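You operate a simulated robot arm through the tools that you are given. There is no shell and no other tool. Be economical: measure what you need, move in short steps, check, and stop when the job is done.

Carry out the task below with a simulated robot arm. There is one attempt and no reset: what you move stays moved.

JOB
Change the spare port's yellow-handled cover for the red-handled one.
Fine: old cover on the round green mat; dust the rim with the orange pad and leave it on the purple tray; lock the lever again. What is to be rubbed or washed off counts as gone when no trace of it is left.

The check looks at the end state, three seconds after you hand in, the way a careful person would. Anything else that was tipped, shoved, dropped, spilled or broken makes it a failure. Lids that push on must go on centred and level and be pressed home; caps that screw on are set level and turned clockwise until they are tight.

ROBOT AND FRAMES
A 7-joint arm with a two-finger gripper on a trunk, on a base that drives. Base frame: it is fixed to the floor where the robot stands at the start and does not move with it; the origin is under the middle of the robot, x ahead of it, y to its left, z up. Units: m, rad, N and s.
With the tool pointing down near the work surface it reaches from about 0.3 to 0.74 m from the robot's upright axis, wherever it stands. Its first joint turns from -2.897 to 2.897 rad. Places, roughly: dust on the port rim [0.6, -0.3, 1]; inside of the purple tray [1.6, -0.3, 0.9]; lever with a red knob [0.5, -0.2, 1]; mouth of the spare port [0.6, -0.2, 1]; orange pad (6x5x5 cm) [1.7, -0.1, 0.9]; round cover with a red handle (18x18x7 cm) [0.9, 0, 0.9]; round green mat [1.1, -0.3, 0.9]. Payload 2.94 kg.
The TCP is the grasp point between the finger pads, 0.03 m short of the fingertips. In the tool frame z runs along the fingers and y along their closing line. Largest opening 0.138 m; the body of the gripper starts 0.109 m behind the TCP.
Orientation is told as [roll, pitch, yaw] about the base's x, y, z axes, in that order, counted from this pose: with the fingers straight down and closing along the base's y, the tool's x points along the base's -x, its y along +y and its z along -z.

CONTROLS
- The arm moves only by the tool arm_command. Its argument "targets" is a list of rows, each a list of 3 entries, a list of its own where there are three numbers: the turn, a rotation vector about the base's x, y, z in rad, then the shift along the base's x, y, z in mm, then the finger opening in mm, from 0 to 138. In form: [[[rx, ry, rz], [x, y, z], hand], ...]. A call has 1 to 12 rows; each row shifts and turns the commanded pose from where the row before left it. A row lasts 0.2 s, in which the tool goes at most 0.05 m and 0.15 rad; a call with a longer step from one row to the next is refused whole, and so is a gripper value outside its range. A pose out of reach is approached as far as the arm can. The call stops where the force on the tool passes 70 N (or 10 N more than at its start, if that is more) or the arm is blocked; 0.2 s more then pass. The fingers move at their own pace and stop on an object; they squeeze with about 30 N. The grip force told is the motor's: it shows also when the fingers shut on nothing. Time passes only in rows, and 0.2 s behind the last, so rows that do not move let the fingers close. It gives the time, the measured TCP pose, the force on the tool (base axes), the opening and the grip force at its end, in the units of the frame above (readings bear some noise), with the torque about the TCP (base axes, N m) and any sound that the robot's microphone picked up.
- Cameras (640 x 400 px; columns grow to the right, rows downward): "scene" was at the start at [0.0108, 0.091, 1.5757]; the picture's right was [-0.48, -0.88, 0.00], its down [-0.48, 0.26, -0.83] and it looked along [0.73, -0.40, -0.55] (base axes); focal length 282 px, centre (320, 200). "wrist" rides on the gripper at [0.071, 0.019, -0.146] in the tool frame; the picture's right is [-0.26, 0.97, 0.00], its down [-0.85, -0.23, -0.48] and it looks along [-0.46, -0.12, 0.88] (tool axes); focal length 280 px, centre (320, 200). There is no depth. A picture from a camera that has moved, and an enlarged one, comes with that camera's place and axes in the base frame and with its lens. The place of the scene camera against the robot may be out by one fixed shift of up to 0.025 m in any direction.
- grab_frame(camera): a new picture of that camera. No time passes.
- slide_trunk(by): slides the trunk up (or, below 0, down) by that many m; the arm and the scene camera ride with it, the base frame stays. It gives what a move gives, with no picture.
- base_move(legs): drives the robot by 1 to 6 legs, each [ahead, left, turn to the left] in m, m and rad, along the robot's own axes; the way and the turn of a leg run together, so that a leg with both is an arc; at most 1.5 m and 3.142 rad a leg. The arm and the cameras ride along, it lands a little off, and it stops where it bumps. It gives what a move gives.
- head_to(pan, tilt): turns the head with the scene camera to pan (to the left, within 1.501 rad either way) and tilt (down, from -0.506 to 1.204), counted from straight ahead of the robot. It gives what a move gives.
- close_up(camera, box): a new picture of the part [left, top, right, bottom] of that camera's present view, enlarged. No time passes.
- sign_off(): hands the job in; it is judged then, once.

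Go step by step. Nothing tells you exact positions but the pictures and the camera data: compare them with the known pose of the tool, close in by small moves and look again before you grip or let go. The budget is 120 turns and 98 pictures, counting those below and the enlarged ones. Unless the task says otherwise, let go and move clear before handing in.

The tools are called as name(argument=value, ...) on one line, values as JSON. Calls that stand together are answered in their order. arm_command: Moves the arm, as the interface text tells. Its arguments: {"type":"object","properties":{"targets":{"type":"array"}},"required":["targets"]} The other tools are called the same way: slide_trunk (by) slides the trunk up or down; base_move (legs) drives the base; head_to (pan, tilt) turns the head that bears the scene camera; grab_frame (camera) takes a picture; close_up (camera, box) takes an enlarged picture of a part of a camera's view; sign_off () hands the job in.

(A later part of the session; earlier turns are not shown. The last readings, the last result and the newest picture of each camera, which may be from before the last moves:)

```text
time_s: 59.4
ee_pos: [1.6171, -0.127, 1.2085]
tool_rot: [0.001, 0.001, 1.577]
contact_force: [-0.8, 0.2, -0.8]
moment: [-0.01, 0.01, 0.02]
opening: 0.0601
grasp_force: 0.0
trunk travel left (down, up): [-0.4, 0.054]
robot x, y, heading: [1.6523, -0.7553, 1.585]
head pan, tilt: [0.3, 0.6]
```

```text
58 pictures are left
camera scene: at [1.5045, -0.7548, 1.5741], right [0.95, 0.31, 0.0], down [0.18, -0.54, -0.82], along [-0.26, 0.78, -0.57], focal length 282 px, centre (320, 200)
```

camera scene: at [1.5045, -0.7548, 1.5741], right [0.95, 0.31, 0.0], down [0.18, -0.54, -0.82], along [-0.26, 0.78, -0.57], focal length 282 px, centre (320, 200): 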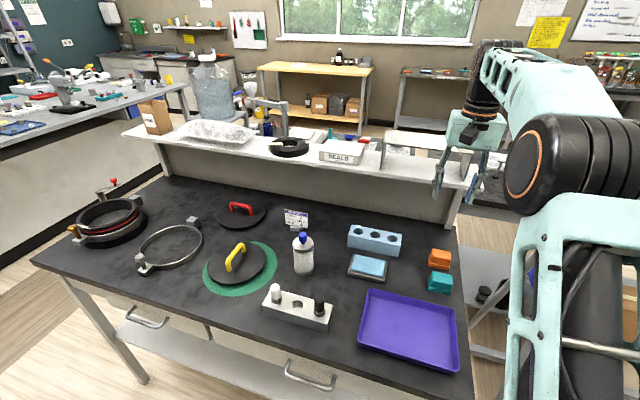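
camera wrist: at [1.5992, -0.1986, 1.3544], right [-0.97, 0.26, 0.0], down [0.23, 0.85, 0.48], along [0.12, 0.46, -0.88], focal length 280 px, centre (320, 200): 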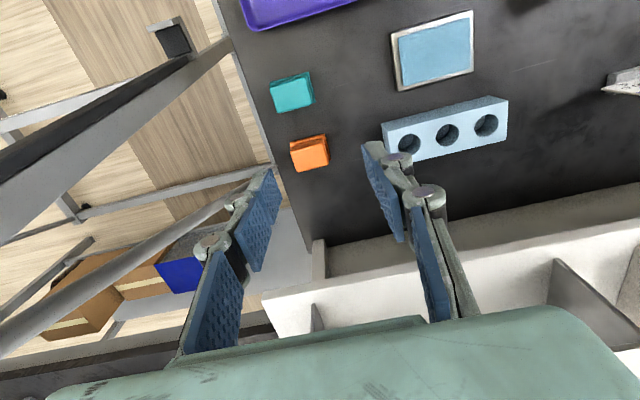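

Take a closer look at the orange pad's shape.

close_up(camera="wrist", box=[250, 50, 350, 190])

close_up(camera="scene", box=[400, 230, 480, 310])

```text
2.86 times, centred on (300, 120) of wrist
camera zoom: at [1.5992, -0.1986, 1.3544], right [-0.97, 0.26, 0.0], down [0.23, 0.85, 0.48], along [0.12, 0.46, -0.88], focal length 801 px, centre (377, 429)
```

zoom: 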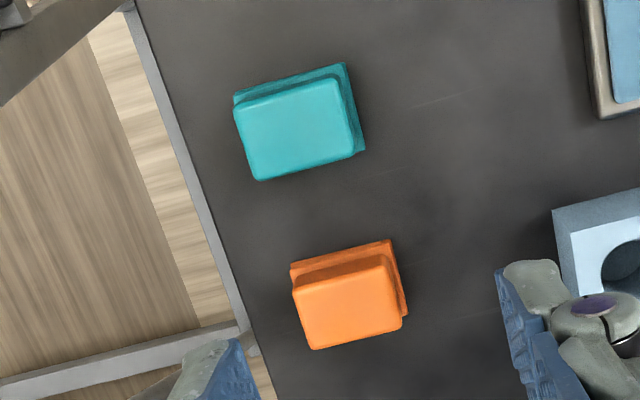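

```text
5.00 times, centred on (440, 270) of scene
camera zoom: at [1.5045, -0.7548, 1.5741], right [0.95, 0.31, 0.0], down [0.18, -0.54, -0.82], along [-0.26, 0.78, -0.57], focal length 1408 px, centre (-280, -150)
```

zoom: 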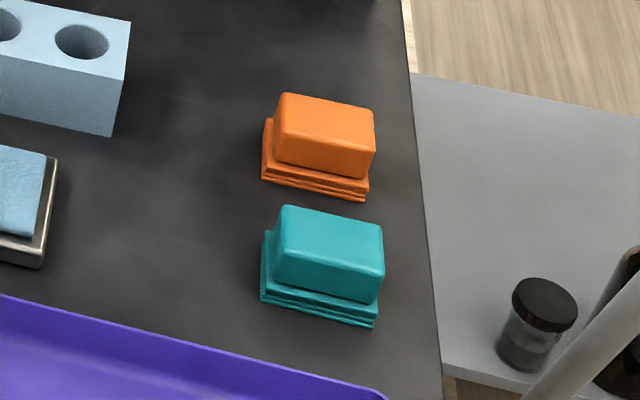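

The pad has a ribbed base and a grip block on top, at about (1.6515, -0.061). Move over it with the fingers wider and descend partly.

arm_command(targets=[[[0, 0, 0], [17, 33, 0], 90], [[0, 0, 0], [17.5, 33, 0], 90], [[0, 0, 0], [0, 0, -45], 90], [[0, 0, 0], [0, 0, -45], 90], [[0, 0, 0], [0, 0, -45], 90], [[0, 0, 0], [0, 0, -25], 90], [[0, 0, 0], [0, 0, 0], 90]])

grab_frame(camera="wrist")

```text
time_s: 61.0
ee_pos: [1.6462, -0.0792, 1.0447]
tool_rot: [0.002, 0.001, 1.578]
contact_force: [-0.4, -0.1, 0.3]
moment: [0.02, 0.0, -0.02]
opening: 0.0899
grasp_force: 0.0
out of reach, approached as far as the arm can: row 2
trunk travel left (down, up): [-0.4, 0.054]
robot x, y, heading: [1.656, -0.7539, 1.587]
head pan, tilt: [0.3, 0.6]
```

```text
55 pictures are left
camera wrist: at [1.6282, -0.1509, 1.1915], right [-0.97, 0.26, 0.0], down [0.23, 0.85, 0.48], along [0.12, 0.46, -0.88], focal length 280 px, centre (320, 200)
```

wrist: 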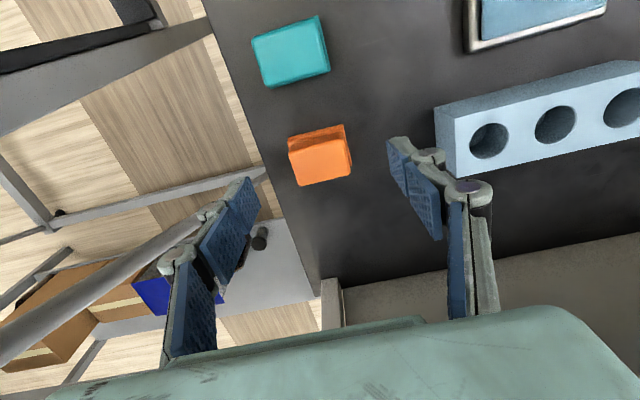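

Pad is centred ~6 mm right and 20 mm farther. Descend toward it while correcting.

arm_command(targets=[[[0, 0, 0], [6, 10, -30], 90], [[0, 0, 0], [0, 10, -25], 90], [[0, 0, 0], [0, 0, 0], 90]])

grab_frame(camera="wrist")

```text
time_s: 61.8
ee_pos: [1.6544, -0.0588, 0.9895]
tool_rot: [0.002, -0.002, 1.578]
contact_force: [-0.9, 0.4, -0.2]
moment: [0.01, 0.02, 0.01]
opening: 0.0899
grasp_force: 0.1
trunk travel left (down, up): [-0.4, 0.054]
robot x, y, heading: [1.6556, -0.7557, 1.587]
head pan, tilt: [0.3, 0.6]
```

```text
54 pictures are left
camera wrist: at [1.6343, -0.1308, 1.1366], right [-0.97, 0.26, 0.0], down [0.23, 0.85, 0.48], along [0.12, 0.46, -0.88], focal length 280 px, centre (320, 200)
```

wrist: 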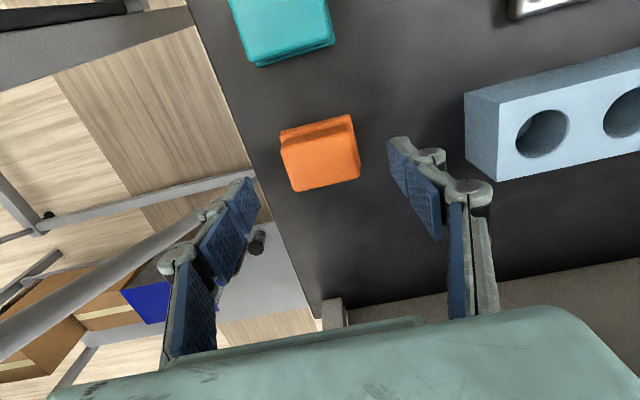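

Aligned. Descend to grip the block just above its base and close.

arm_command(targets=[[[0, 0, 0], [-1, 1, -25], 90], [[0, 0, 0], [0, 0, -23], 90], [[0, 0, 0], [0, 0, 0], 35], [[0, 0, 0], [0, 0, 0], 35], [[0, 0, 0], [0, 0, 0], 35], [[0, 0, 0], [0, 0, 0], 35]])

grab_frame(camera="wrist")

```text
time_s: 63.2
ee_pos: [1.6525, -0.0581, 0.9432]
tool_rot: [0.002, -0.003, 1.579]
contact_force: [0.1, 0.5, 5.0]
moment: [0.03, -0.01, -0.04]
opening: 0.0527
grasp_force: 30.2
trunk travel left (down, up): [-0.4, 0.054]
robot x, y, heading: [1.6511, -0.7574, 1.585]
head pan, tilt: [0.3, 0.6]
```

```text
53 pictures are left
camera wrist: at [1.6336, -0.1302, 1.0892], right [-0.97, 0.26, 0.0], down [0.23, 0.85, 0.48], along [0.12, 0.46, -0.88], focal length 280 px, centre (320, 200)
```

wrist: 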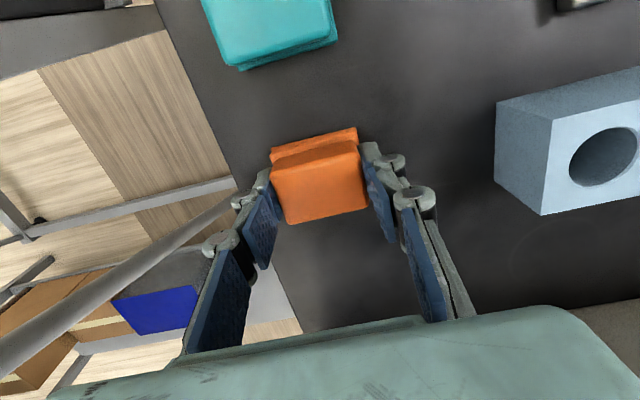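

Pad gripped firmly (base about 55 mm below the TCP). Lift, retract and drive left to a stance that reaches the port, lever and red cover.

arm_command(targets=[[[0, 0, 0], [0, 0, 20], 35], [[0, 0, 0], [0, -10, 40], 35], [[0, 0, 0], [0, -20, 40], 35], [[0, 0, 0], [0, -20, 40], 35], [[0, 0, 0], [0, -25, 40], 35], [[0, 0, 0], [0, -25, 40], 35], [[0, 0, 0], [0, -40, 25], 35], [[0, 0, 0], [0, 0, 0], 35]])

base_move(legs=[[0, 0.9, 0]])

grab_frame(camera="scene")

grab_frame(camera="wrist")

```text
time_s: 65.0
ee_pos: [1.6507, -0.1978, 1.1869]
tool_rot: [0.001, 0.0, 1.578]
contact_force: [0.2, -0.3, -0.7]
moment: [0.0, 0.0, 0.02]
opening: 0.0528
grasp_force: 30.2
trunk travel left (down, up): [-0.4, 0.054]
robot x, y, heading: [1.6544, -0.7535, 1.592]
head pan, tilt: [0.3, 0.6]
```

```text
time_s: 73.2
ee_pos: [0.7549, -0.2136, 1.1874]
tool_rot: [0.001, 0.0, 1.581]
contact_force: [-0.1, -0.4, 0.0]
moment: [0.01, 0.05, 0.03]
opening: 0.0526
grasp_force: 30.0
trunk travel left (down, up): [-0.4, 0.054]
robot x, y, heading: [0.7577, -0.7751, 1.585]
head pan, tilt: [0.3, 0.6]
```

```text
52 pictures are left
camera scene: at [0.6101, -0.7714, 1.5742], right [0.95, 0.31, 0.0], down [0.18, -0.54, -0.83], along [-0.26, 0.78, -0.56], focal length 282 px, centre (320, 200)
```

scene: 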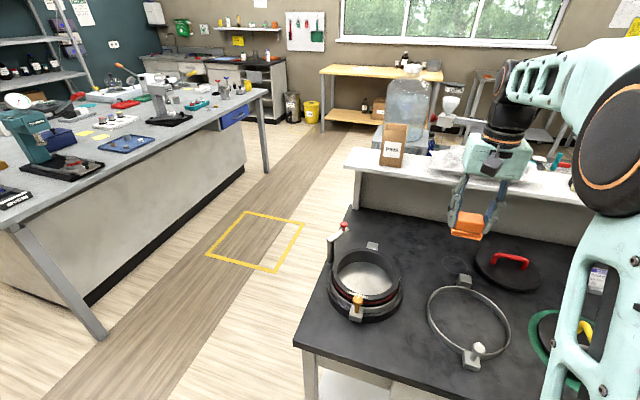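

```text
51 pictures are left
camera wrist: at [0.7367, -0.2846, 1.3333], right [-0.97, 0.25, 0.0], down [0.22, 0.85, 0.48], along [0.12, 0.46, -0.88], focal length 280 px, centre (320, 200)
```

wrist: 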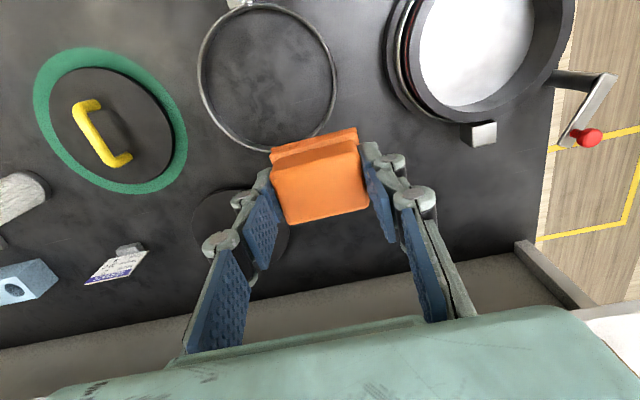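

Now I'll look closely at the rim to find the dust.

close_up(camera="scene", box=[315, 215, 425, 330])

close_up(camera="wrist", box=[370, 0, 630, 160])

```text
3.48 times, centred on (370, 272) of scene
camera zoom: at [0.6101, -0.7714, 1.5742], right [0.95, 0.31, 0.0], down [0.18, -0.54, -0.83], along [-0.26, 0.78, -0.56], focal length 980 px, centre (146, -52)
```

zoom: 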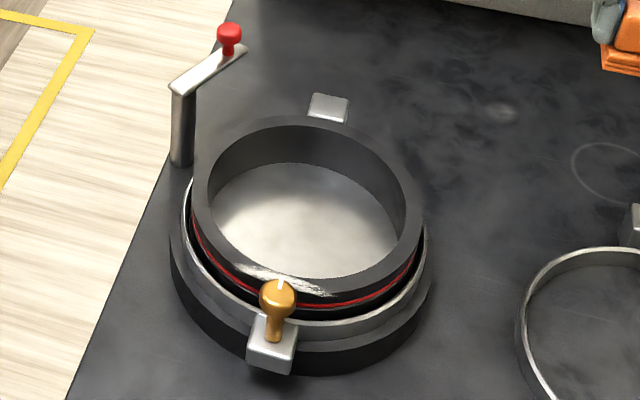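

```text
2.46 times, centred on (500, 80) of wrist
camera zoom: at [0.7367, -0.2846, 1.3333], right [-0.97, 0.25, 0.0], down [0.22, 0.85, 0.48], along [0.12, 0.46, -0.88], focal length 690 px, centre (-123, 495)
```

zoom: 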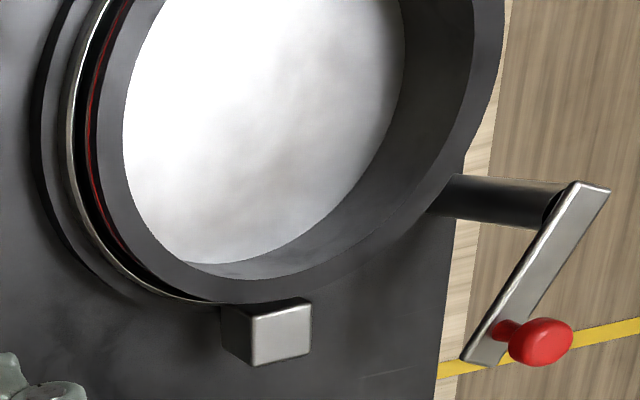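

The dust is a whitish streak on the near side of the rim, just inside the gold knob. I'll bring the pad above that spot and check clearances.

arm_command(targets=[[[0, 0, 0], [-35, -14, 0], 35], [[0, 0, 0], [-35, -14, 0], 35], [[0, 0, 0], [-35, -14, 0], 35], [[0, 0, 0], [-35, -14, 0], 35], [[0, 0, 0], [-35, -15, -20], 35], [[0, 0, 0], [-35, -15, -20], 35], [[0, 0, 0], [0, 0, -27], 35], [[0, 0, 0], [0, 0, 0], 35]])

grab_frame(camera="wrist")

close_up(camera="scene", box=[300, 190, 430, 330])

```text
time_s: 75.0
ee_pos: [0.5448, -0.3002, 1.1212]
tool_rot: [0.003, 0.001, 1.581]
contact_force: [0.4, -0.1, -0.1]
moment: [0.0, -0.02, 0.02]
opening: 0.0529
grasp_force: 30.3
trunk travel left (down, up): [-0.4, 0.054]
robot x, y, heading: [0.7577, -0.7689, 1.592]
head pan, tilt: [0.3, 0.6]
```

```text
48 pictures are left
camera wrist: at [0.5268, -0.3715, 1.2662], right [-0.97, 0.25, 0.0], down [0.22, 0.85, 0.48], along [0.12, 0.46, -0.88], focal length 280 px, centre (320, 200)
```

wrist: 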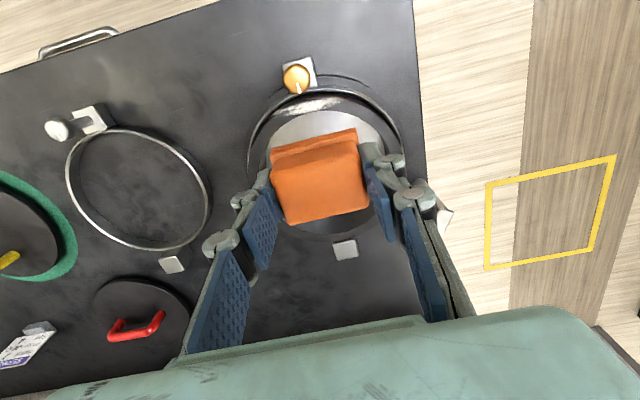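

```text
2.86 times, centred on (365, 260) of scene
camera zoom: at [0.6102, -0.7714, 1.5742], right [0.95, 0.31, 0.0], down [0.18, -0.54, -0.83], along [-0.26, 0.78, -0.56], focal length 805 px, centre (191, 29)
```

zoom: 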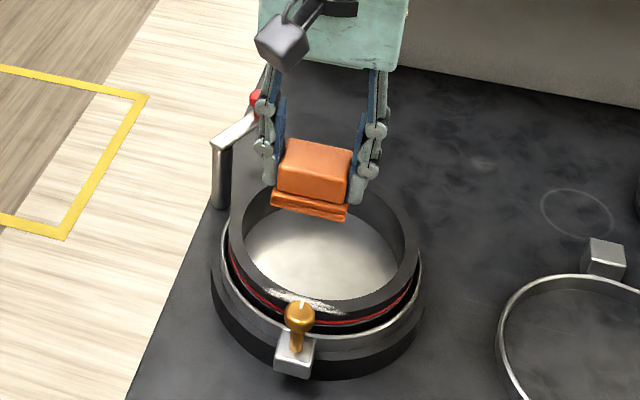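

close_up(camera="wrist", box=[235, 45, 415, 155])

```text
3.56 times, centred on (325, 100) of wrist
camera zoom: at [0.5268, -0.3715, 1.2662], right [-0.97, 0.25, 0.0], down [0.22, 0.85, 0.48], along [0.12, 0.46, -0.88], focal length 997 px, centre (302, 556)
```

zoom: 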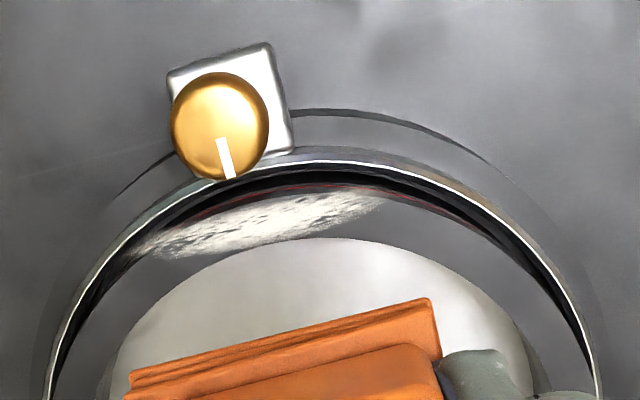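

Dust spans roughly x 0.515–0.595 along the near rim, and the gold knob's inner edge is at y≈-0.34. I'll lower the pad at y=-0.307, keeping it clear of the knob.

arm_command(targets=[[[0, 0, 0], [-5, -4, -30], 35], [[0, 0, 0], [0, -3, -30], 35], [[0, 0, 0], [0, 0, -25], 35], [[0, 0, 0], [0, 0, -5], 35], [[0, 0, 0], [0, 0, 0], 35]])

close_up(camera="scene", box=[320, 220, 410, 330])

close_up(camera="wrist", box=[230, 60, 410, 200])

```text
time_s: 76.2
ee_pos: [0.5407, -0.3075, 1.0301]
tool_rot: [0.0, 0.001, 1.581]
contact_force: [0.6, 0.6, -1.3]
moment: [-0.03, 0.0, 0.0]
opening: 0.0526
grasp_force: 30.1
trunk travel left (down, up): [-0.4, 0.054]
robot x, y, heading: [0.7576, -0.7718, 1.587]
head pan, tilt: [0.3, 0.6]
```

```text
3.64 times, centred on (365, 275) of scene
camera zoom: at [0.6102, -0.7714, 1.5742], right [0.95, 0.31, 0.0], down [0.18, -0.54, -0.83], along [-0.26, 0.78, -0.56], focal length 1024 px, centre (156, -73)
```

zoom: 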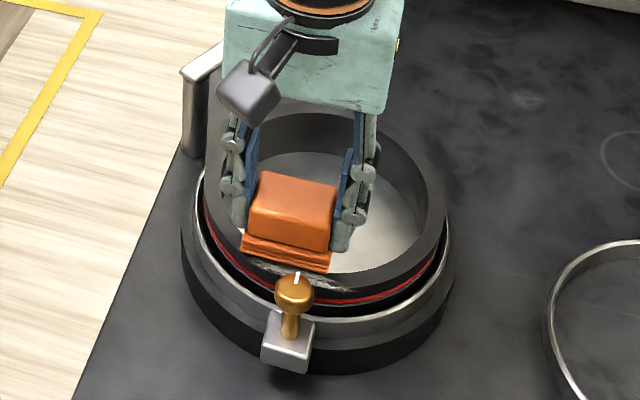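

```text
2.86 times, centred on (320, 130) of wrist
camera zoom: at [0.5221, -0.3782, 1.1756], right [-0.97, 0.25, 0.0], down [0.22, 0.85, 0.48], along [0.12, 0.46, -0.88], focal length 801 px, centre (320, 400)
```

zoom: 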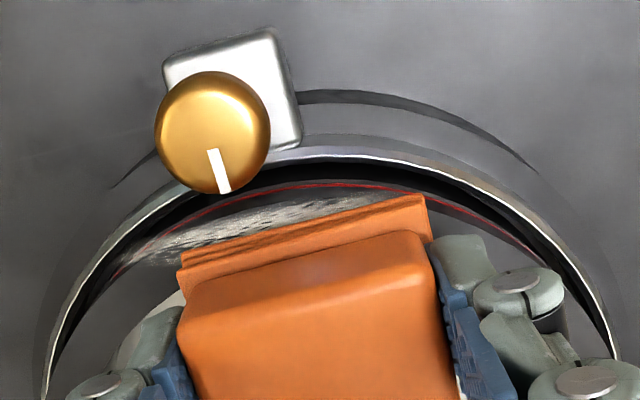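

Shift 4 mm nearer so the pad covers the whole dust streak (still ~6 mm off the knob), then lower to contact.

arm_command(targets=[[[0, 0, 0], [0, -4, -4], 35], [[0, 0, 0], [0, 0, -4], 35], [[0, 0, 0], [0, 0, -4], 35], [[0, 0, 0], [0, 0, 0], 35]])

```text
time_s: 77.2
ee_pos: [0.5401, -0.3112, 1.0189]
tool_rot: [0.001, -0.002, 1.583]
contact_force: [0.9, -0.4, 4.7]
moment: [-0.07, -0.12, -0.02]
opening: 0.0526
grasp_force: 30.1
trunk travel left (down, up): [-0.4, 0.054]
robot x, y, heading: [0.7581, -0.775, 1.593]
head pan, tilt: [0.3, 0.6]
```

Contact. Press slightly and wipe back and forth along the rim.

arm_command(targets=[[[0, 0, 0], [0, 0, -2], 35], [[0, 0, 0], [-15, 0, 0], 35], [[0, 0, 0], [-12, 2, 0], 35], [[0, 0, 0], [15, -2, 0], 35], [[0, 0, 0], [20, 0, 0], 35], [[0, 0, 0], [20, 0, 0], 35], [[0, 0, 0], [17, 0, 0], 35], [[0, 0, 0], [-20, 0, 0], 35], [[0, 0, 0], [-20, 0, 0], 35], [[0, 0, 0], [-20, 0, 0], 35], [[0, 0, 0], [0, 0, 0], 35]])

close_up(camera="wrist", box=[230, 60, 410, 200])

```text
time_s: 79.6
ee_pos: [0.5211, -0.3139, 1.0187]
tool_rot: [0.006, -0.005, 1.582]
contact_force: [-4.4, 1.0, 24.0]
moment: [-0.18, -0.18, 0.02]
opening: 0.0528
grasp_force: 30.1
trunk travel left (down, up): [-0.4, 0.054]
robot x, y, heading: [0.7595, -0.7735, 1.59]
head pan, tilt: [0.3, 0.6]
```

```text
2.86 times, centred on (320, 130) of wrist
camera zoom: at [0.5043, -0.3845, 1.164], right [-0.97, 0.25, 0.01], down [0.22, 0.85, 0.48], along [0.11, 0.46, -0.88], focal length 801 px, centre (320, 400)
```

zoom: 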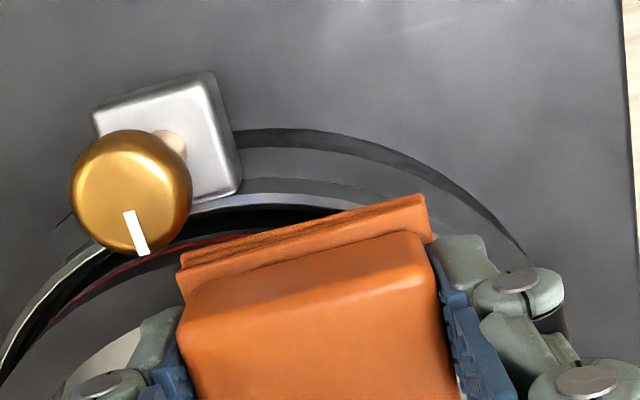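

Visible part is clean. One more full pass and then lift for inspection.

arm_command(targets=[[[0, 0, 0], [20, 4, 0], 35], [[0, 0, 0], [20, 0, 0], 35], [[0, 0, 0], [20, 0, 0], 35], [[0, 0, 0], [10, 4, 0], 35], [[0, 0, 0], [-20, 0, 0], 35], [[0, 0, 0], [-20, 0, 0], 35], [[0, 0, 0], [-20, 0, 0], 35], [[0, 0, 0], [-10, 0, 0], 35], [[0, 0, 0], [20, 0, 30], 35], [[0, 0, 0], [0, 30, 40], 35], [[0, 0, 0], [0, 40, 30], 35], [[0, 0, 0], [0, 0, 0], 35]])

close_up(camera="wrist", box=[210, 0, 430, 140])

close_up(camera="scene", box=[320, 220, 410, 330])

```text
time_s: 82.2
ee_pos: [0.5451, -0.233, 1.1152]
tool_rot: [0.001, 0.0, 1.583]
contact_force: [-0.5, 0.4, -0.2]
moment: [0.0, -0.03, -0.01]
opening: 0.0525
grasp_force: 30.0
trunk travel left (down, up): [-0.4, 0.054]
robot x, y, heading: [0.7604, -0.7713, 1.588]
head pan, tilt: [0.3, 0.6]
```

```text
2.86 times, centred on (320, 70) of wrist
camera zoom: at [0.5265, -0.3044, 1.2616], right [-0.97, 0.25, 0.0], down [0.22, 0.85, 0.48], along [0.12, 0.46, -0.88], focal length 801 px, centre (320, 571)
```

zoom: 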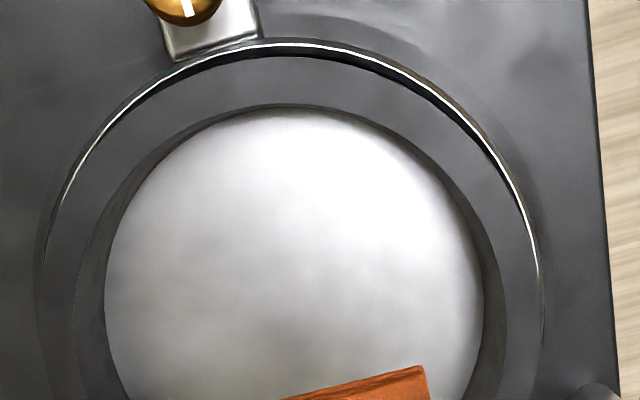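

```text
3.64 times, centred on (365, 275) of scene
camera zoom: at [0.6102, -0.7716, 1.5742], right [0.95, 0.31, 0.0], down [0.18, -0.54, -0.83], along [-0.26, 0.78, -0.56], focal length 1024 px, centre (156, -73)
```

zoom: 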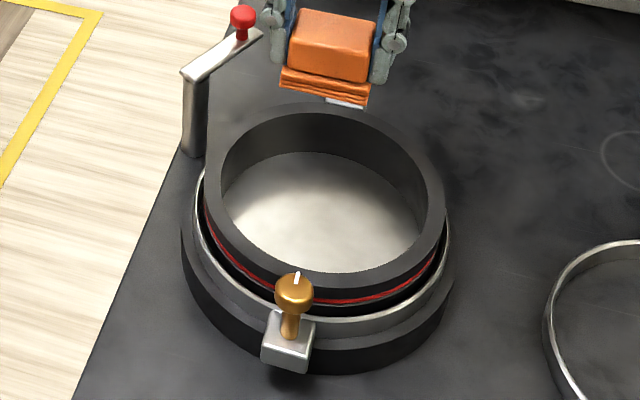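

The rim is clean all around. Lift the pad and drive back to the purple tray.

arm_command(targets=[[[0, 0, 0], [20, 0, 40], 35], [[0, 0, 0], [30, -10, 35], 35], [[0, 0, 0], [40, -10, 15], 35], [[0, 0, 0], [40, -15, 0], 35], [[0, 0, 0], [40, -15, 0], 35], [[0, 0, 0], [40, -15, 0], 35], [[0, 0, 0], [0, 0, 0], 35]])

base_move(legs=[[0, -0.85, 0]])

grab_frame(camera="wrist")

grab_frame(camera="scene")

```text
time_s: 83.8
ee_pos: [0.7556, -0.298, 1.2085]
tool_rot: [0.002, 0.0, 1.58]
contact_force: [0.2, 0.5, -0.3]
moment: [-0.03, 0.0, -0.02]
opening: 0.0528
grasp_force: 30.2
trunk travel left (down, up): [-0.4, 0.054]
robot x, y, heading: [0.7598, -0.773, 1.586]
head pan, tilt: [0.3, 0.6]
```

```text
time_s: 91.6
ee_pos: [1.6094, -0.2843, 1.2066]
tool_rot: [0.001, 0.0, 1.571]
contact_force: [1.0, -0.3, -0.4]
moment: [-0.01, -0.02, 0.01]
opening: 0.053
grasp_force: 29.5
trunk travel left (down, up): [-0.4, 0.054]
robot x, y, heading: [1.6093, -0.7603, 1.582]
head pan, tilt: [0.3, 0.6]
```

```text
40 pictures are left
camera wrist: at [1.5913, -0.3568, 1.3522], right [-0.97, 0.26, 0.0], down [0.23, 0.85, 0.48], along [0.12, 0.46, -0.88], focal length 280 px, centre (320, 200)
```

wrist: 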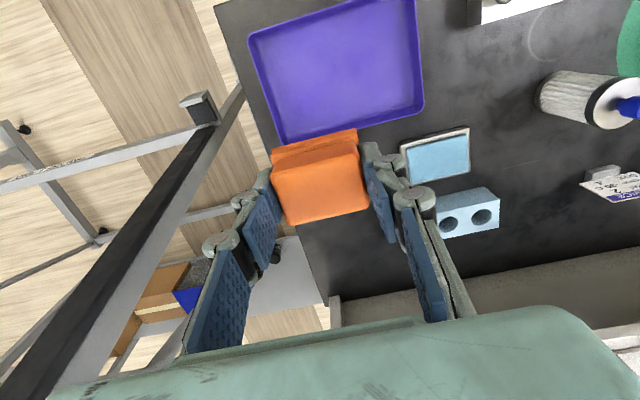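

```text
39 pictures are left
camera scene: at [1.4611, -0.7575, 1.5742], right [0.95, 0.31, 0.0], down [0.17, -0.54, -0.83], along [-0.25, 0.79, -0.56], focal length 282 px, centre (320, 200)
```

scene: 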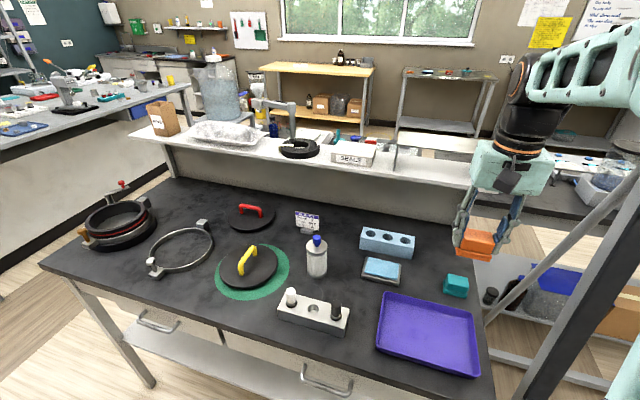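

Tray interior centre is about (1.57, -0.318). Move over it and lower the pad.

arm_command(targets=[[[0, 0, 0], [-20, -17, -30], 35], [[0, 0, 0], [-20, -17, -40], 35], [[0, 0, 0], [0, 0, -45], 35], [[0, 0, 0], [0, 0, -45], 35], [[0, 0, 0], [0, 0, -45], 35], [[0, 0, 0], [0, 0, -31], 35], [[0, 0, 0], [0, 0, 0], 35]])

grab_frame(camera="scene")

```text
time_s: 93.2
ee_pos: [1.5717, -0.3207, 0.9707]
tool_rot: [0.002, -0.002, 1.573]
contact_force: [0.5, -0.5, 0.2]
moment: [0.0, 0.03, 0.01]
opening: 0.0529
grasp_force: 30.3
trunk travel left (down, up): [-0.4, 0.054]
robot x, y, heading: [1.6087, -0.7588, 1.581]
head pan, tilt: [0.3, 0.6]
```

```text
38 pictures are left
camera scene: at [1.461, -0.7576, 1.5742], right [0.95, 0.31, 0.0], down [0.17, -0.54, -0.83], along [-0.25, 0.79, -0.56], focal length 282 px, centre (320, 200)
```

scene: 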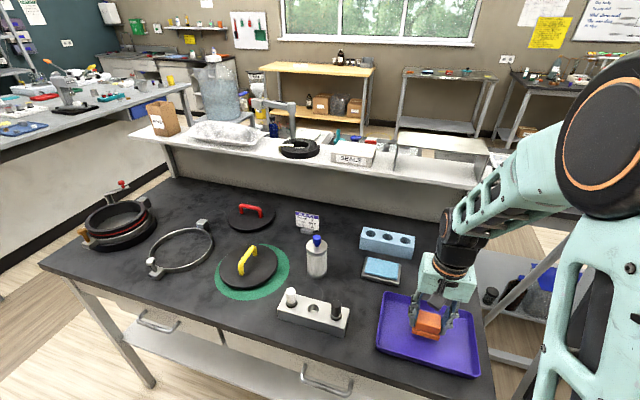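

Pad is inside the tray outline; lower to contact.

arm_command(targets=[[[0, 0, 0], [0, 0, -8], 35], [[0, 0, 0], [0, 0, -5], 35], [[0, 0, 0], [0, 0, -4], 35], [[0, 0, 0], [0, 0, 0], 35]])

```text
time_s: 94.2
ee_pos: [1.5697, -0.3206, 0.9531]
tool_rot: [0.001, -0.001, 1.573]
contact_force: [0.1, 0.0, -0.8]
moment: [0.01, 0.01, 0.0]
opening: 0.0525
grasp_force: 29.7
trunk travel left (down, up): [-0.4, 0.054]
robot x, y, heading: [1.6109, -0.7597, 1.583]
head pan, tilt: [0.3, 0.6]
```

arm_command(targets=[[[0, 0, 0], [0, 0, -3], 35], [[0, 0, 0], [0, 0, -2], 35], [[0, 0, 0], [0, 0, 0], 35]])

```text
time_s: 95.0
ee_pos: [1.5705, -0.32, 0.9466]
tool_rot: [0.002, -0.001, 1.572]
contact_force: [-0.3, 1.0, 0.0]
moment: [-0.02, -0.01, -0.02]
opening: 0.053
grasp_force: 29.7
trunk travel left (down, up): [-0.4, 0.054]
robot x, y, heading: [1.6067, -0.757, 1.579]
head pan, tilt: [0.3, 0.6]
```

arm_command(targets=[[[0, 0, 0], [0, 0, -2], 35], [[0, 0, 0], [0, 0, 0], 35]])

```text
time_s: 95.6
ee_pos: [1.5714, -0.3187, 0.948]
tool_rot: [0.004, -0.002, 1.574]
contact_force: [0.0, -2.0, 12.0]
moment: [0.1, -0.09, 0.01]
opening: 0.0527
grasp_force: 29.9
trunk travel left (down, up): [-0.4, 0.054]
robot x, y, heading: [1.6099, -0.7575, 1.58]
head pan, tilt: [0.3, 0.6]
```

Pad is on the tray floor. Release, rise, and drive back toward the red cover.

arm_command(targets=[[[0, 0, 0], [0, 0, 1], 70], [[0, 0, 0], [0, 0, 0], 75], [[0, 0, 0], [0, 0, 35], 75], [[0, 0, 0], [0, 0, 45], 75], [[0, 0, 0], [0, 0, 45], 75], [[0, 0, 0], [0, 0, 45], 75], [[0, 0, 0], [0, 0, 45], 75], [[0, 0, 0], [0, 0, 45], 75], [[0, 0, 0], [0, 0, 0], 75]])

base_move(legs=[[0, 0.85, 0]])

grab_frame(camera="wrist")

grab_frame(camera="scene")

```text
time_s: 97.6
ee_pos: [1.5718, -0.3196, 1.2084]
tool_rot: [0.002, 0.002, 1.572]
contact_force: [0.2, 0.9, -0.3]
moment: [0.01, -0.02, 0.0]
opening: 0.075
grasp_force: 0.1
trunk travel left (down, up): [-0.4, 0.054]
robot x, y, heading: [1.6108, -0.758, 1.581]
head pan, tilt: [0.3, 0.6]
```

```text
time_s: 105.5
ee_pos: [0.7175, -0.3246, 1.2077]
tool_rot: [0.0, 0.001, 1.566]
contact_force: [0.7, 0.1, 0.0]
moment: [-0.02, -0.06, 0.04]
opening: 0.0749
grasp_force: 0.0
trunk travel left (down, up): [-0.4, 0.054]
robot x, y, heading: [0.7573, -0.7658, 1.576]
head pan, tilt: [0.3, 0.6]
```

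```text
37 pictures are left
camera wrist: at [0.6992, -0.3968, 1.3533], right [-0.96, 0.26, 0.0], down [0.23, 0.85, 0.48], along [0.12, 0.46, -0.88], focal length 280 px, centre (320, 200)
```

wrist: 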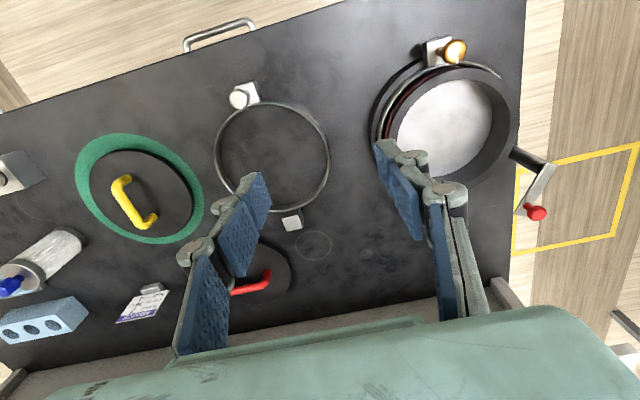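

```text
36 pictures are left
camera scene: at [0.6061, -0.7639, 1.5742], right [0.95, 0.3, 0.0], down [0.17, -0.54, -0.83], along [-0.25, 0.79, -0.56], focal length 282 px, centre (320, 200)
```

scene: 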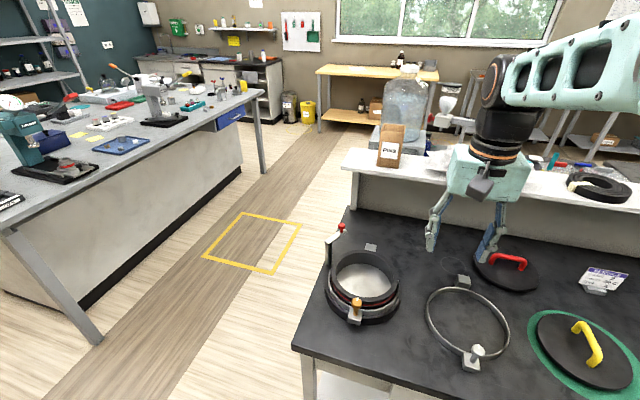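

Pad left in tray, mat fine. The red handle is near (0.93, -0.037), running along x; I'll shift the base slightly closer and turn the gripper to close along y.

base_move(legs=[[0.045, -0.1, 0]])

arm_command(targets=[[[0, 0, -0.145], [8, 12, 0], 60], [[0, 0, -0.145], [8, 12, 0], 60], [[0, 0, -0.145], [8, 12, 0], 60], [[0, 0, -0.145], [8, 12, 0], 60], [[0, 0, -0.145], [8, 12, 0], 60], [[0, 0, -0.145], [8, 12, -10], 60], [[0, 0, -0.145], [8, 12, -10], 60], [[0, 0, -0.145], [8, 12, -10], 60], [[0, 0, -0.145], [8, 12, -10], 60], [[0, 0, -0.145], [8, 12, -10], 60], [[0, 0, -0.12], [8, 12, -10], 60], [[0, 0, 0], [0, 0, 0], 60]])

grab_frame(camera="wrist")

```text
time_s: 107.0
ee_pos: [0.8171, -0.2792, 1.207]
tool_rot: [0.001, 0.0, 1.567]
contact_force: [0.7, -0.7, -0.3]
moment: [0.02, -0.01, 0.01]
opening: 0.075
grasp_force: 0.0
trunk travel left (down, up): [-0.4, 0.054]
robot x, y, heading: [0.855, -0.7245, 1.575]
head pan, tilt: [0.3, 0.6]
```

```text
time_s: 109.6
ee_pos: [0.905, -0.147, 1.1469]
tool_rot: [0.001, -0.001, -0.003]
contact_force: [0.2, 0.6, -0.9]
moment: [0.02, 0.06, -0.02]
opening: 0.0599
grasp_force: 0.1
trunk travel left (down, up): [-0.4, 0.054]
robot x, y, heading: [0.856, -0.7197, 1.58]
head pan, tilt: [0.3, 0.6]
```

```text
35 pictures are left
camera wrist: at [0.8344, -0.129, 1.2935], right [0.27, 0.96, 0.0], down [0.85, -0.23, 0.48], along [0.46, -0.12, -0.88], focal length 280 px, centre (320, 200)
```

wrist: 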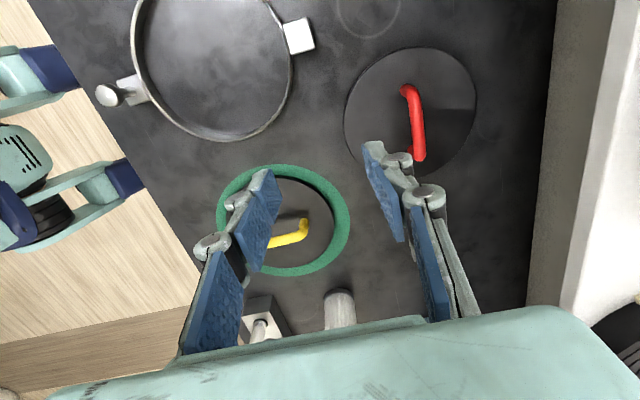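

Red handle centre about (0.942, -0.040). Move above it and descend part-way.

arm_command(targets=[[[0, 0, 0.05], [12, 36, -10], 60], [[0, 0, 0], [12, 36, -20], 60], [[0, 0, 0], [12, 35, -30], 60], [[0, 0, 0], [0, 0, -40], 60], [[0, 0, 0], [0, 0, -40], 60], [[0, 0, 0], [0, 0, 0], 60]])

grab_frame(camera="wrist")

```text
time_s: 111.0
ee_pos: [0.9405, -0.04, 1.0082]
tool_rot: [0.002, 0.0, 0.048]
contact_force: [-0.3, -0.9, 0.1]
moment: [0.12, -0.03, 0.02]
opening: 0.06
grasp_force: 0.0
trunk travel left (down, up): [-0.4, 0.054]
robot x, y, heading: [0.8527, -0.7191, 1.578]
head pan, tilt: [0.3, 0.6]
```

```text
34 pictures are left
camera wrist: at [0.8692, -0.0256, 1.1545], right [0.22, 0.98, 0.0], down [0.86, -0.19, 0.48], along [0.47, -0.1, -0.88], focal length 280 px, centre (320, 200)
```

wrist: 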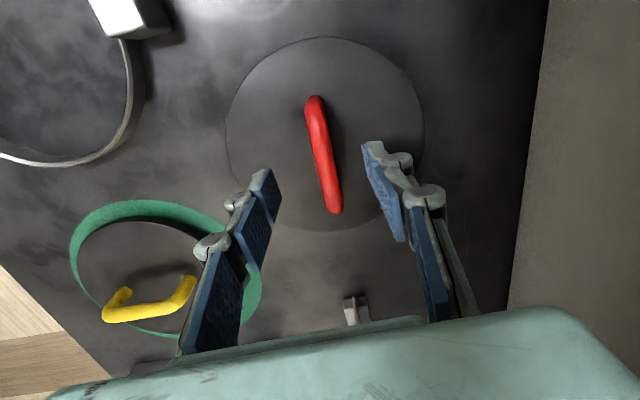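

Nearly aligned; adjust yaw slightly and descend to grip height, comparing with the picture I had of the yellow handle before gripping.

arm_command(targets=[[[0, 0, -0.055], [1, 2, -35], 60], [[0, 0, 0], [0, 0, -23], 60], [[0, 0, 0], [0, 0, 0], 60]])

grab_frame(camera="wrist")

```text
time_s: 111.8
ee_pos: [0.9413, -0.0389, 0.9503]
tool_rot: [0.003, 0.0, -0.006]
contact_force: [-0.6, 0.9, 0.1]
moment: [0.02, 0.0, 0.0]
opening: 0.0602
grasp_force: 0.0
trunk travel left (down, up): [-0.4, 0.054]
robot x, y, heading: [0.852, -0.717, 1.582]
head pan, tilt: [0.3, 0.6]
```

```text
33 pictures are left
camera wrist: at [0.8704, -0.0195, 1.0955], right [0.27, 0.96, 0.0], down [0.85, -0.24, 0.48], along [0.46, -0.13, -0.88], focal length 280 px, centre (320, 200)
```

wrist: 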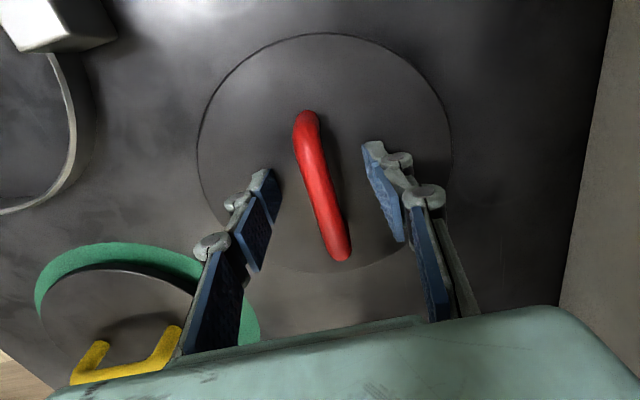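

The view matches the earlier yellow grip within ~2 mm. Lower 6 mm and close.

arm_command(targets=[[[0, 0, 0], [1, 1, -5], 60], [[0, 0, 0], [0, 0, 0], 8], [[0, 0, 0], [0, 0, 0], 8], [[0, 0, 0], [0, 0, 0], 8], [[0, 0, 0], [0, 0, 0], 8], [[0, 0, 0], [0, 0, 3], 8], [[0, 0, 0], [0, 0, 5], 8], [[0, 0, 0], [0, 0, 0], 8]])

grab_frame(camera="wrist")

```text
time_s: 113.6
ee_pos: [0.9426, -0.0388, 0.9503]
tool_rot: [-0.001, 0.001, -0.008]
contact_force: [0.1, -0.6, -3.7]
moment: [-0.04, 0.01, -0.01]
opening: 0.0127
grasp_force: 29.7
trunk travel left (down, up): [-0.4, 0.054]
robot x, y, heading: [0.8528, -0.7203, 1.577]
head pan, tilt: [0.3, 0.6]
```

```text
32 pictures are left
camera wrist: at [0.8719, -0.0186, 1.0969], right [0.27, 0.96, 0.0], down [0.85, -0.24, 0.48], along [0.46, -0.13, -0.88], focal length 280 px, centre (320, 200)
```

wrist: 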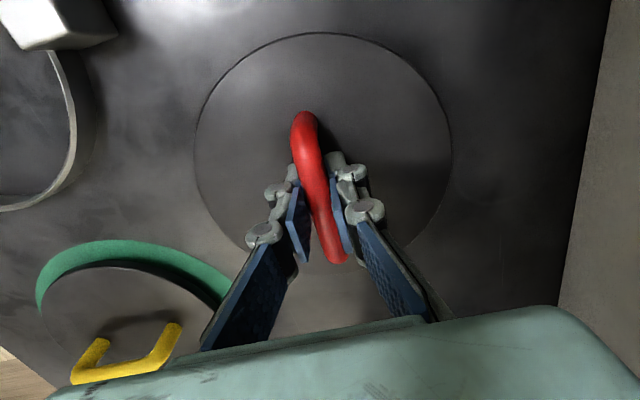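

Lifted and held exactly as the yellow one was. Raise and carry over the port.

arm_command(targets=[[[0, 0, 0], [0, -5, 30], 8], [[0, 0, 0], [0, -5, 40], 8], [[0, 0, 0], [0, -10, 40], 8], [[0, 0, 0], [0, -10, 40], 8], [[0, 0, 0], [-10, -10, 20], 8], [[0, 0, 0], [-30, -15, 0], 8], [[0, 0, 0], [-40, -15, 0], 8], [[0, 0, 0], [-40, -15, 0], 8], [[0, 0, 0], [-40, -15, 0], 8], [[0, 0, 0], [-40, -15, 0], 8], [[0, 0, 0], [-40, -15, 0], 8], [[0, 0, 0], [0, 0, 0], 8]])

arm_command(targets=[[[0, 0, 0], [-40, -18, 0], 8], [[0, 0, 0], [-40, -18, 0], 8], [[0, 0, 0], [-37, -18, 0], 8], [[0, 0, 0], [-40, -17, 0], 8], [[0, 0, 0], [0, 0, 0], 8], [[0, 0, 0], [0, 0, 0], 8]])

head_to(pan=0.5, tilt=0.75)

grab_frame(camera="scene")

```text
time_s: 114.1
ee_pos: [0.9415, -0.0582, 0.9767]
tool_rot: [-0.034, 0.0, -0.006]
contact_force: [-0.6, -1.7, -0.8]
moment: [0.19, 0.03, -0.01]
opening: 0.0128
grasp_force: 30.1
trunk travel left (down, up): [-0.4, 0.054]
robot x, y, heading: [0.8523, -0.7168, 1.577]
head pan, tilt: [0.3, 0.6]
stopped in row 2: the force on the tool passed its limit at 88 N (the readings are from after the stop); the commanded pose is now the measured one
```

```text
time_s: 115.5
ee_pos: [0.7868, -0.1255, 0.9724]
tool_rot: [-0.038, 0.001, -0.009]
contact_force: [-0.1, -0.1, -2.9]
moment: [0.01, 0.01, -0.03]
opening: 0.0131
grasp_force: 29.9
trunk travel left (down, up): [-0.4, 0.054]
robot x, y, heading: [0.8528, -0.7195, 1.579]
head pan, tilt: [0.3, 0.6]
```

```text
time_s: 116.3
ee_pos: [0.7863, -0.1253, 0.9717]
tool_rot: [-0.038, 0.002, -0.004]
contact_force: [0.2, -0.1, -2.8]
moment: [-0.03, 0.02, 0.02]
opening: 0.0126
grasp_force: 29.9
trunk travel left (down, up): [-0.4, 0.054]
robot x, y, heading: [0.8518, -0.7171, 1.581]
head pan, tilt: [0.499, 0.75]
```

```text
31 pictures are left
camera scene: at [0.6912, -0.7295, 1.5613], right [0.88, 0.48, 0.0], down [0.33, -0.6, -0.73], along [-0.35, 0.64, -0.68], focal length 282 px, centre (320, 200)
```

scene: 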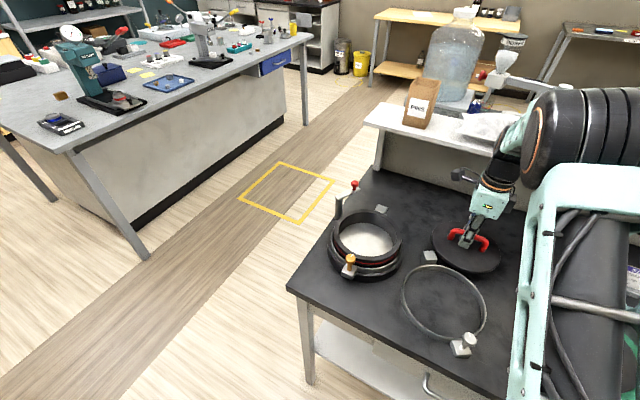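

The lift bumped something (likely the hand against the shelf edge), but the cover is still held and the following move went clear at low height. I'll level the tool and lift straight up here, then inspect.

arm_command(targets=[[[0.036, 0, 0], [0, 0, 15], 8], [[0, 0, 0], [0, -5, 25], 8], [[0, 0, 0], [0, -5, 30], 8], [[0, 0, 0], [0, -5, 35], 8], [[0, 0, 0], [0, -5, 35], 8], [[0, 0, 0], [0, 0, 30], 8], [[0, 0, 0], [0, 0, 0], 8]])

grab_frame(camera="wrist")

grab_frame(camera="scene")

```text
time_s: 117.9
ee_pos: [0.785, -0.146, 1.142]
tool_rot: [-0.004, 0.001, -0.007]
contact_force: [0.2, -0.4, -2.8]
moment: [-0.01, 0.01, 0.02]
opening: 0.0133
grasp_force: 30.1
trunk travel left (down, up): [-0.4, 0.054]
robot x, y, heading: [0.8563, -0.7176, 1.577]
head pan, tilt: [0.499, 0.75]
```

```text
30 pictures are left
camera wrist: at [0.7145, -0.1272, 1.2884], right [0.27, 0.96, 0.0], down [0.85, -0.24, 0.48], along [0.46, -0.13, -0.88], focal length 280 px, centre (320, 200)
```

wrist: 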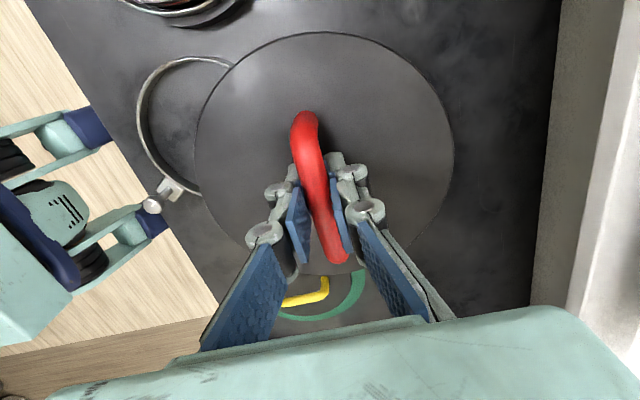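

```text
29 pictures are left
camera scene: at [0.6911, -0.7294, 1.5613], right [0.87, 0.48, 0.0], down [0.33, -0.6, -0.73], along [-0.35, 0.64, -0.68], focal length 282 px, centre (320, 200)
```

scene: 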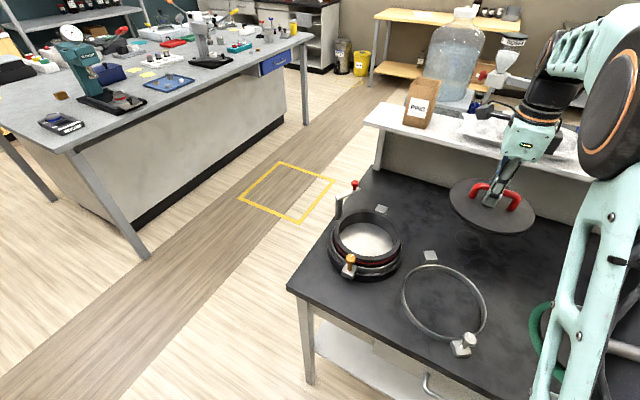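

Ring and mat undisturbed and the cover sits the same in the grip. Now carry it over the port centre.

arm_command(targets=[[[0.003, 0, 0], [-40, -15.8, 0], 8], [[0, 0, 0], [-40, -15.8, 0], 8], [[0, 0, 0], [-40, -15.8, 0], 8], [[0, 0, 0], [-40, -15.8, 0], 8], [[0, 0, 0], [-40, -15.8, 0], 8], [[0, 0, 0], [-39.6, -15.5, 0], 8], [[0, 0, 0], [0, 0, -30], 8], [[0, 0, 0], [0, 0, -30], 8], [[0, 0, 0], [0, 0, 0], 8], [[0, 0, 0], [0, 0, 0], 8]])

close_up(camera="scene", box=[300, 160, 440, 300])

grab_frame(camera="wrist")

```text
time_s: 120.1
ee_pos: [0.5443, -0.2402, 1.0815]
tool_rot: [0.0, 0.002, -0.007]
contact_force: [0.3, -1.0, -2.9]
moment: [0.01, 0.03, 0.05]
opening: 0.0132
grasp_force: 30.2
trunk travel left (down, up): [-0.4, 0.054]
robot x, y, heading: [0.8521, -0.723, 1.573]
head pan, tilt: [0.499, 0.75]
```

```text
2.86 times, centred on (370, 230) of scene
camera zoom: at [0.691, -0.7296, 1.5613], right [0.87, 0.48, 0.0], down [0.33, -0.6, -0.73], along [-0.35, 0.64, -0.68], focal length 805 px, centre (177, 114)
```

zoom: 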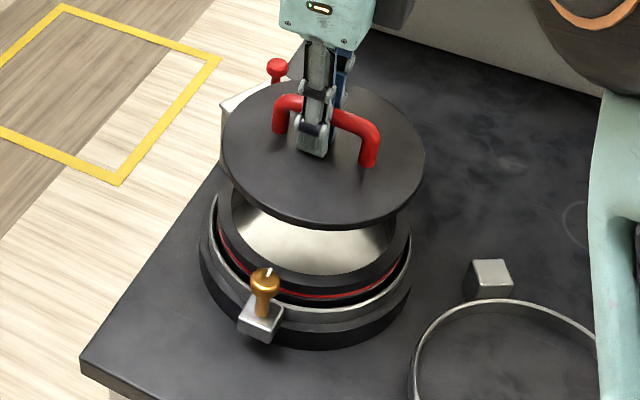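

```text
27 pictures are left
camera wrist: at [0.4744, -0.2207, 1.228], right [0.27, 0.96, 0.0], down [0.85, -0.24, 0.47], along [0.46, -0.13, -0.88], focal length 280 px, centre (320, 200)
```

wrist: 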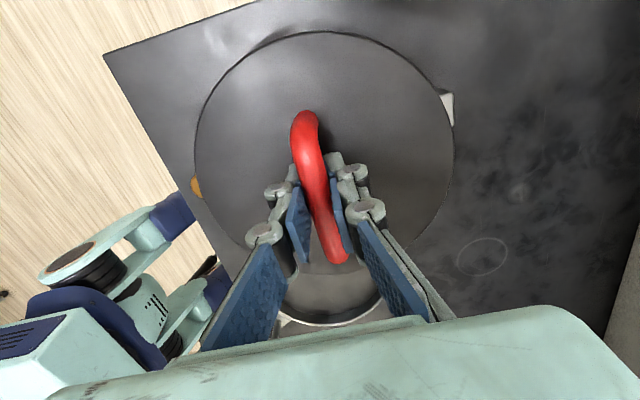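

Descend to the height where I have a reference picture from the yellow cover (TCP z≈1.029) and compare.

arm_command(targets=[[[0, 0, 0], [0.5, -0.5, -25], 8], [[0, 0, 0], [0, 0, -20], 8], [[0, 0, 0], [0, 0, -7], 8], [[0, 0, 0], [0, 0, 0], 8], [[0, 0, 0], [0, 0, 0], 8]])

grab_frame(camera="wrist")

close_up(camera="scene", box=[310, 180, 430, 290])

```text
time_s: 121.3
ee_pos: [0.5446, -0.2404, 1.0301]
tool_rot: [-0.002, 0.003, -0.009]
contact_force: [0.6, -0.7, -2.9]
moment: [-0.03, 0.03, -0.04]
opening: 0.0131
grasp_force: 30.0
trunk travel left (down, up): [-0.4, 0.054]
robot x, y, heading: [0.8555, -0.7222, 1.574]
head pan, tilt: [0.499, 0.75]
```

```text
26 pictures are left
camera wrist: at [0.475, -0.2215, 1.1765], right [0.27, 0.96, 0.0], down [0.85, -0.24, 0.47], along [0.46, -0.13, -0.88], focal length 280 px, centre (320, 200)
```

wrist: 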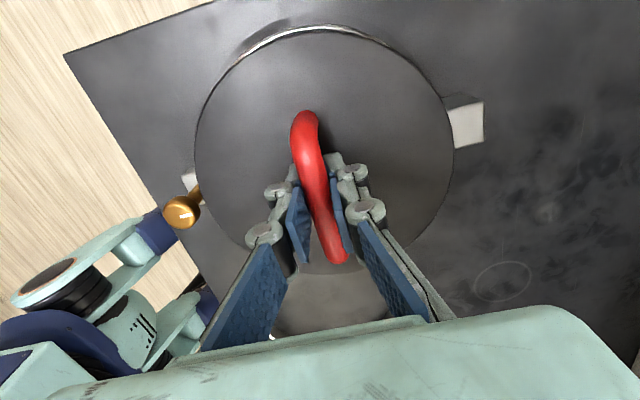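

```text
3.64 times, centred on (370, 235) of scene
camera zoom: at [0.691, -0.7296, 1.5613], right [0.87, 0.48, 0.0], down [0.33, -0.6, -0.73], along [-0.35, 0.64, -0.68], focal length 1024 px, centre (138, 73)
```

zoom: 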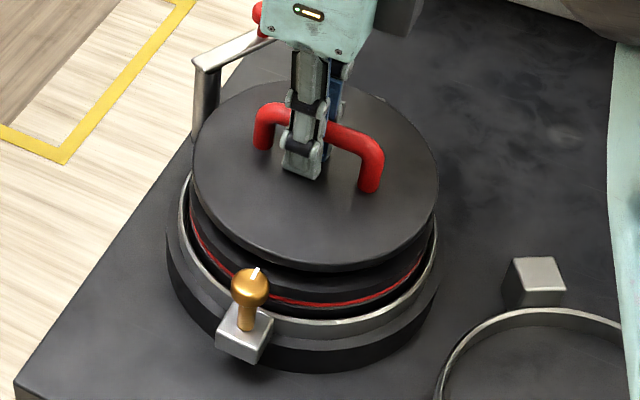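

The view matches the reference within a pixel, so it is centred. Lower gently onto the rim.

arm_command(targets=[[[0, 0, 0], [0, 0, -4], 8], [[0, 0, 0], [0, 0, -4], 8], [[0, 0, 0], [0, 0, -4], 8], [[0, 0, 0], [0, 0, 0], 8]])

```text
time_s: 122.3
ee_pos: [0.5452, -0.2404, 1.0189]
tool_rot: [0.001, 0.004, -0.006]
contact_force: [0.8, 0.0, -3.7]
moment: [0.0, 0.01, 0.01]
opening: 0.0133
grasp_force: 30.1
trunk travel left (down, up): [-0.4, 0.054]
robot x, y, heading: [0.8532, -0.7225, 1.582]
head pan, tilt: [0.499, 0.75]
```

arm_command(targets=[[[0, 0, 0], [0, 0, -2], 8], [[0, 0, 0], [0, 0, -2], 8], [[0, 0, 0], [0, 0, -2], 8], [[0, 0, 0], [0, 0, 0], 8]])

```text
time_s: 123.3
ee_pos: [0.5446, -0.2401, 1.0135]
tool_rot: [0.001, 0.003, -0.006]
contact_force: [-0.5, 0.8, 0.2]
moment: [-0.24, -0.08, 0.05]
opening: 0.0133
grasp_force: 30.1
trunk travel left (down, up): [-0.4, 0.054]
robot x, y, heading: [0.8549, -0.7167, 1.58]
head pan, tilt: [0.499, 0.75]
```

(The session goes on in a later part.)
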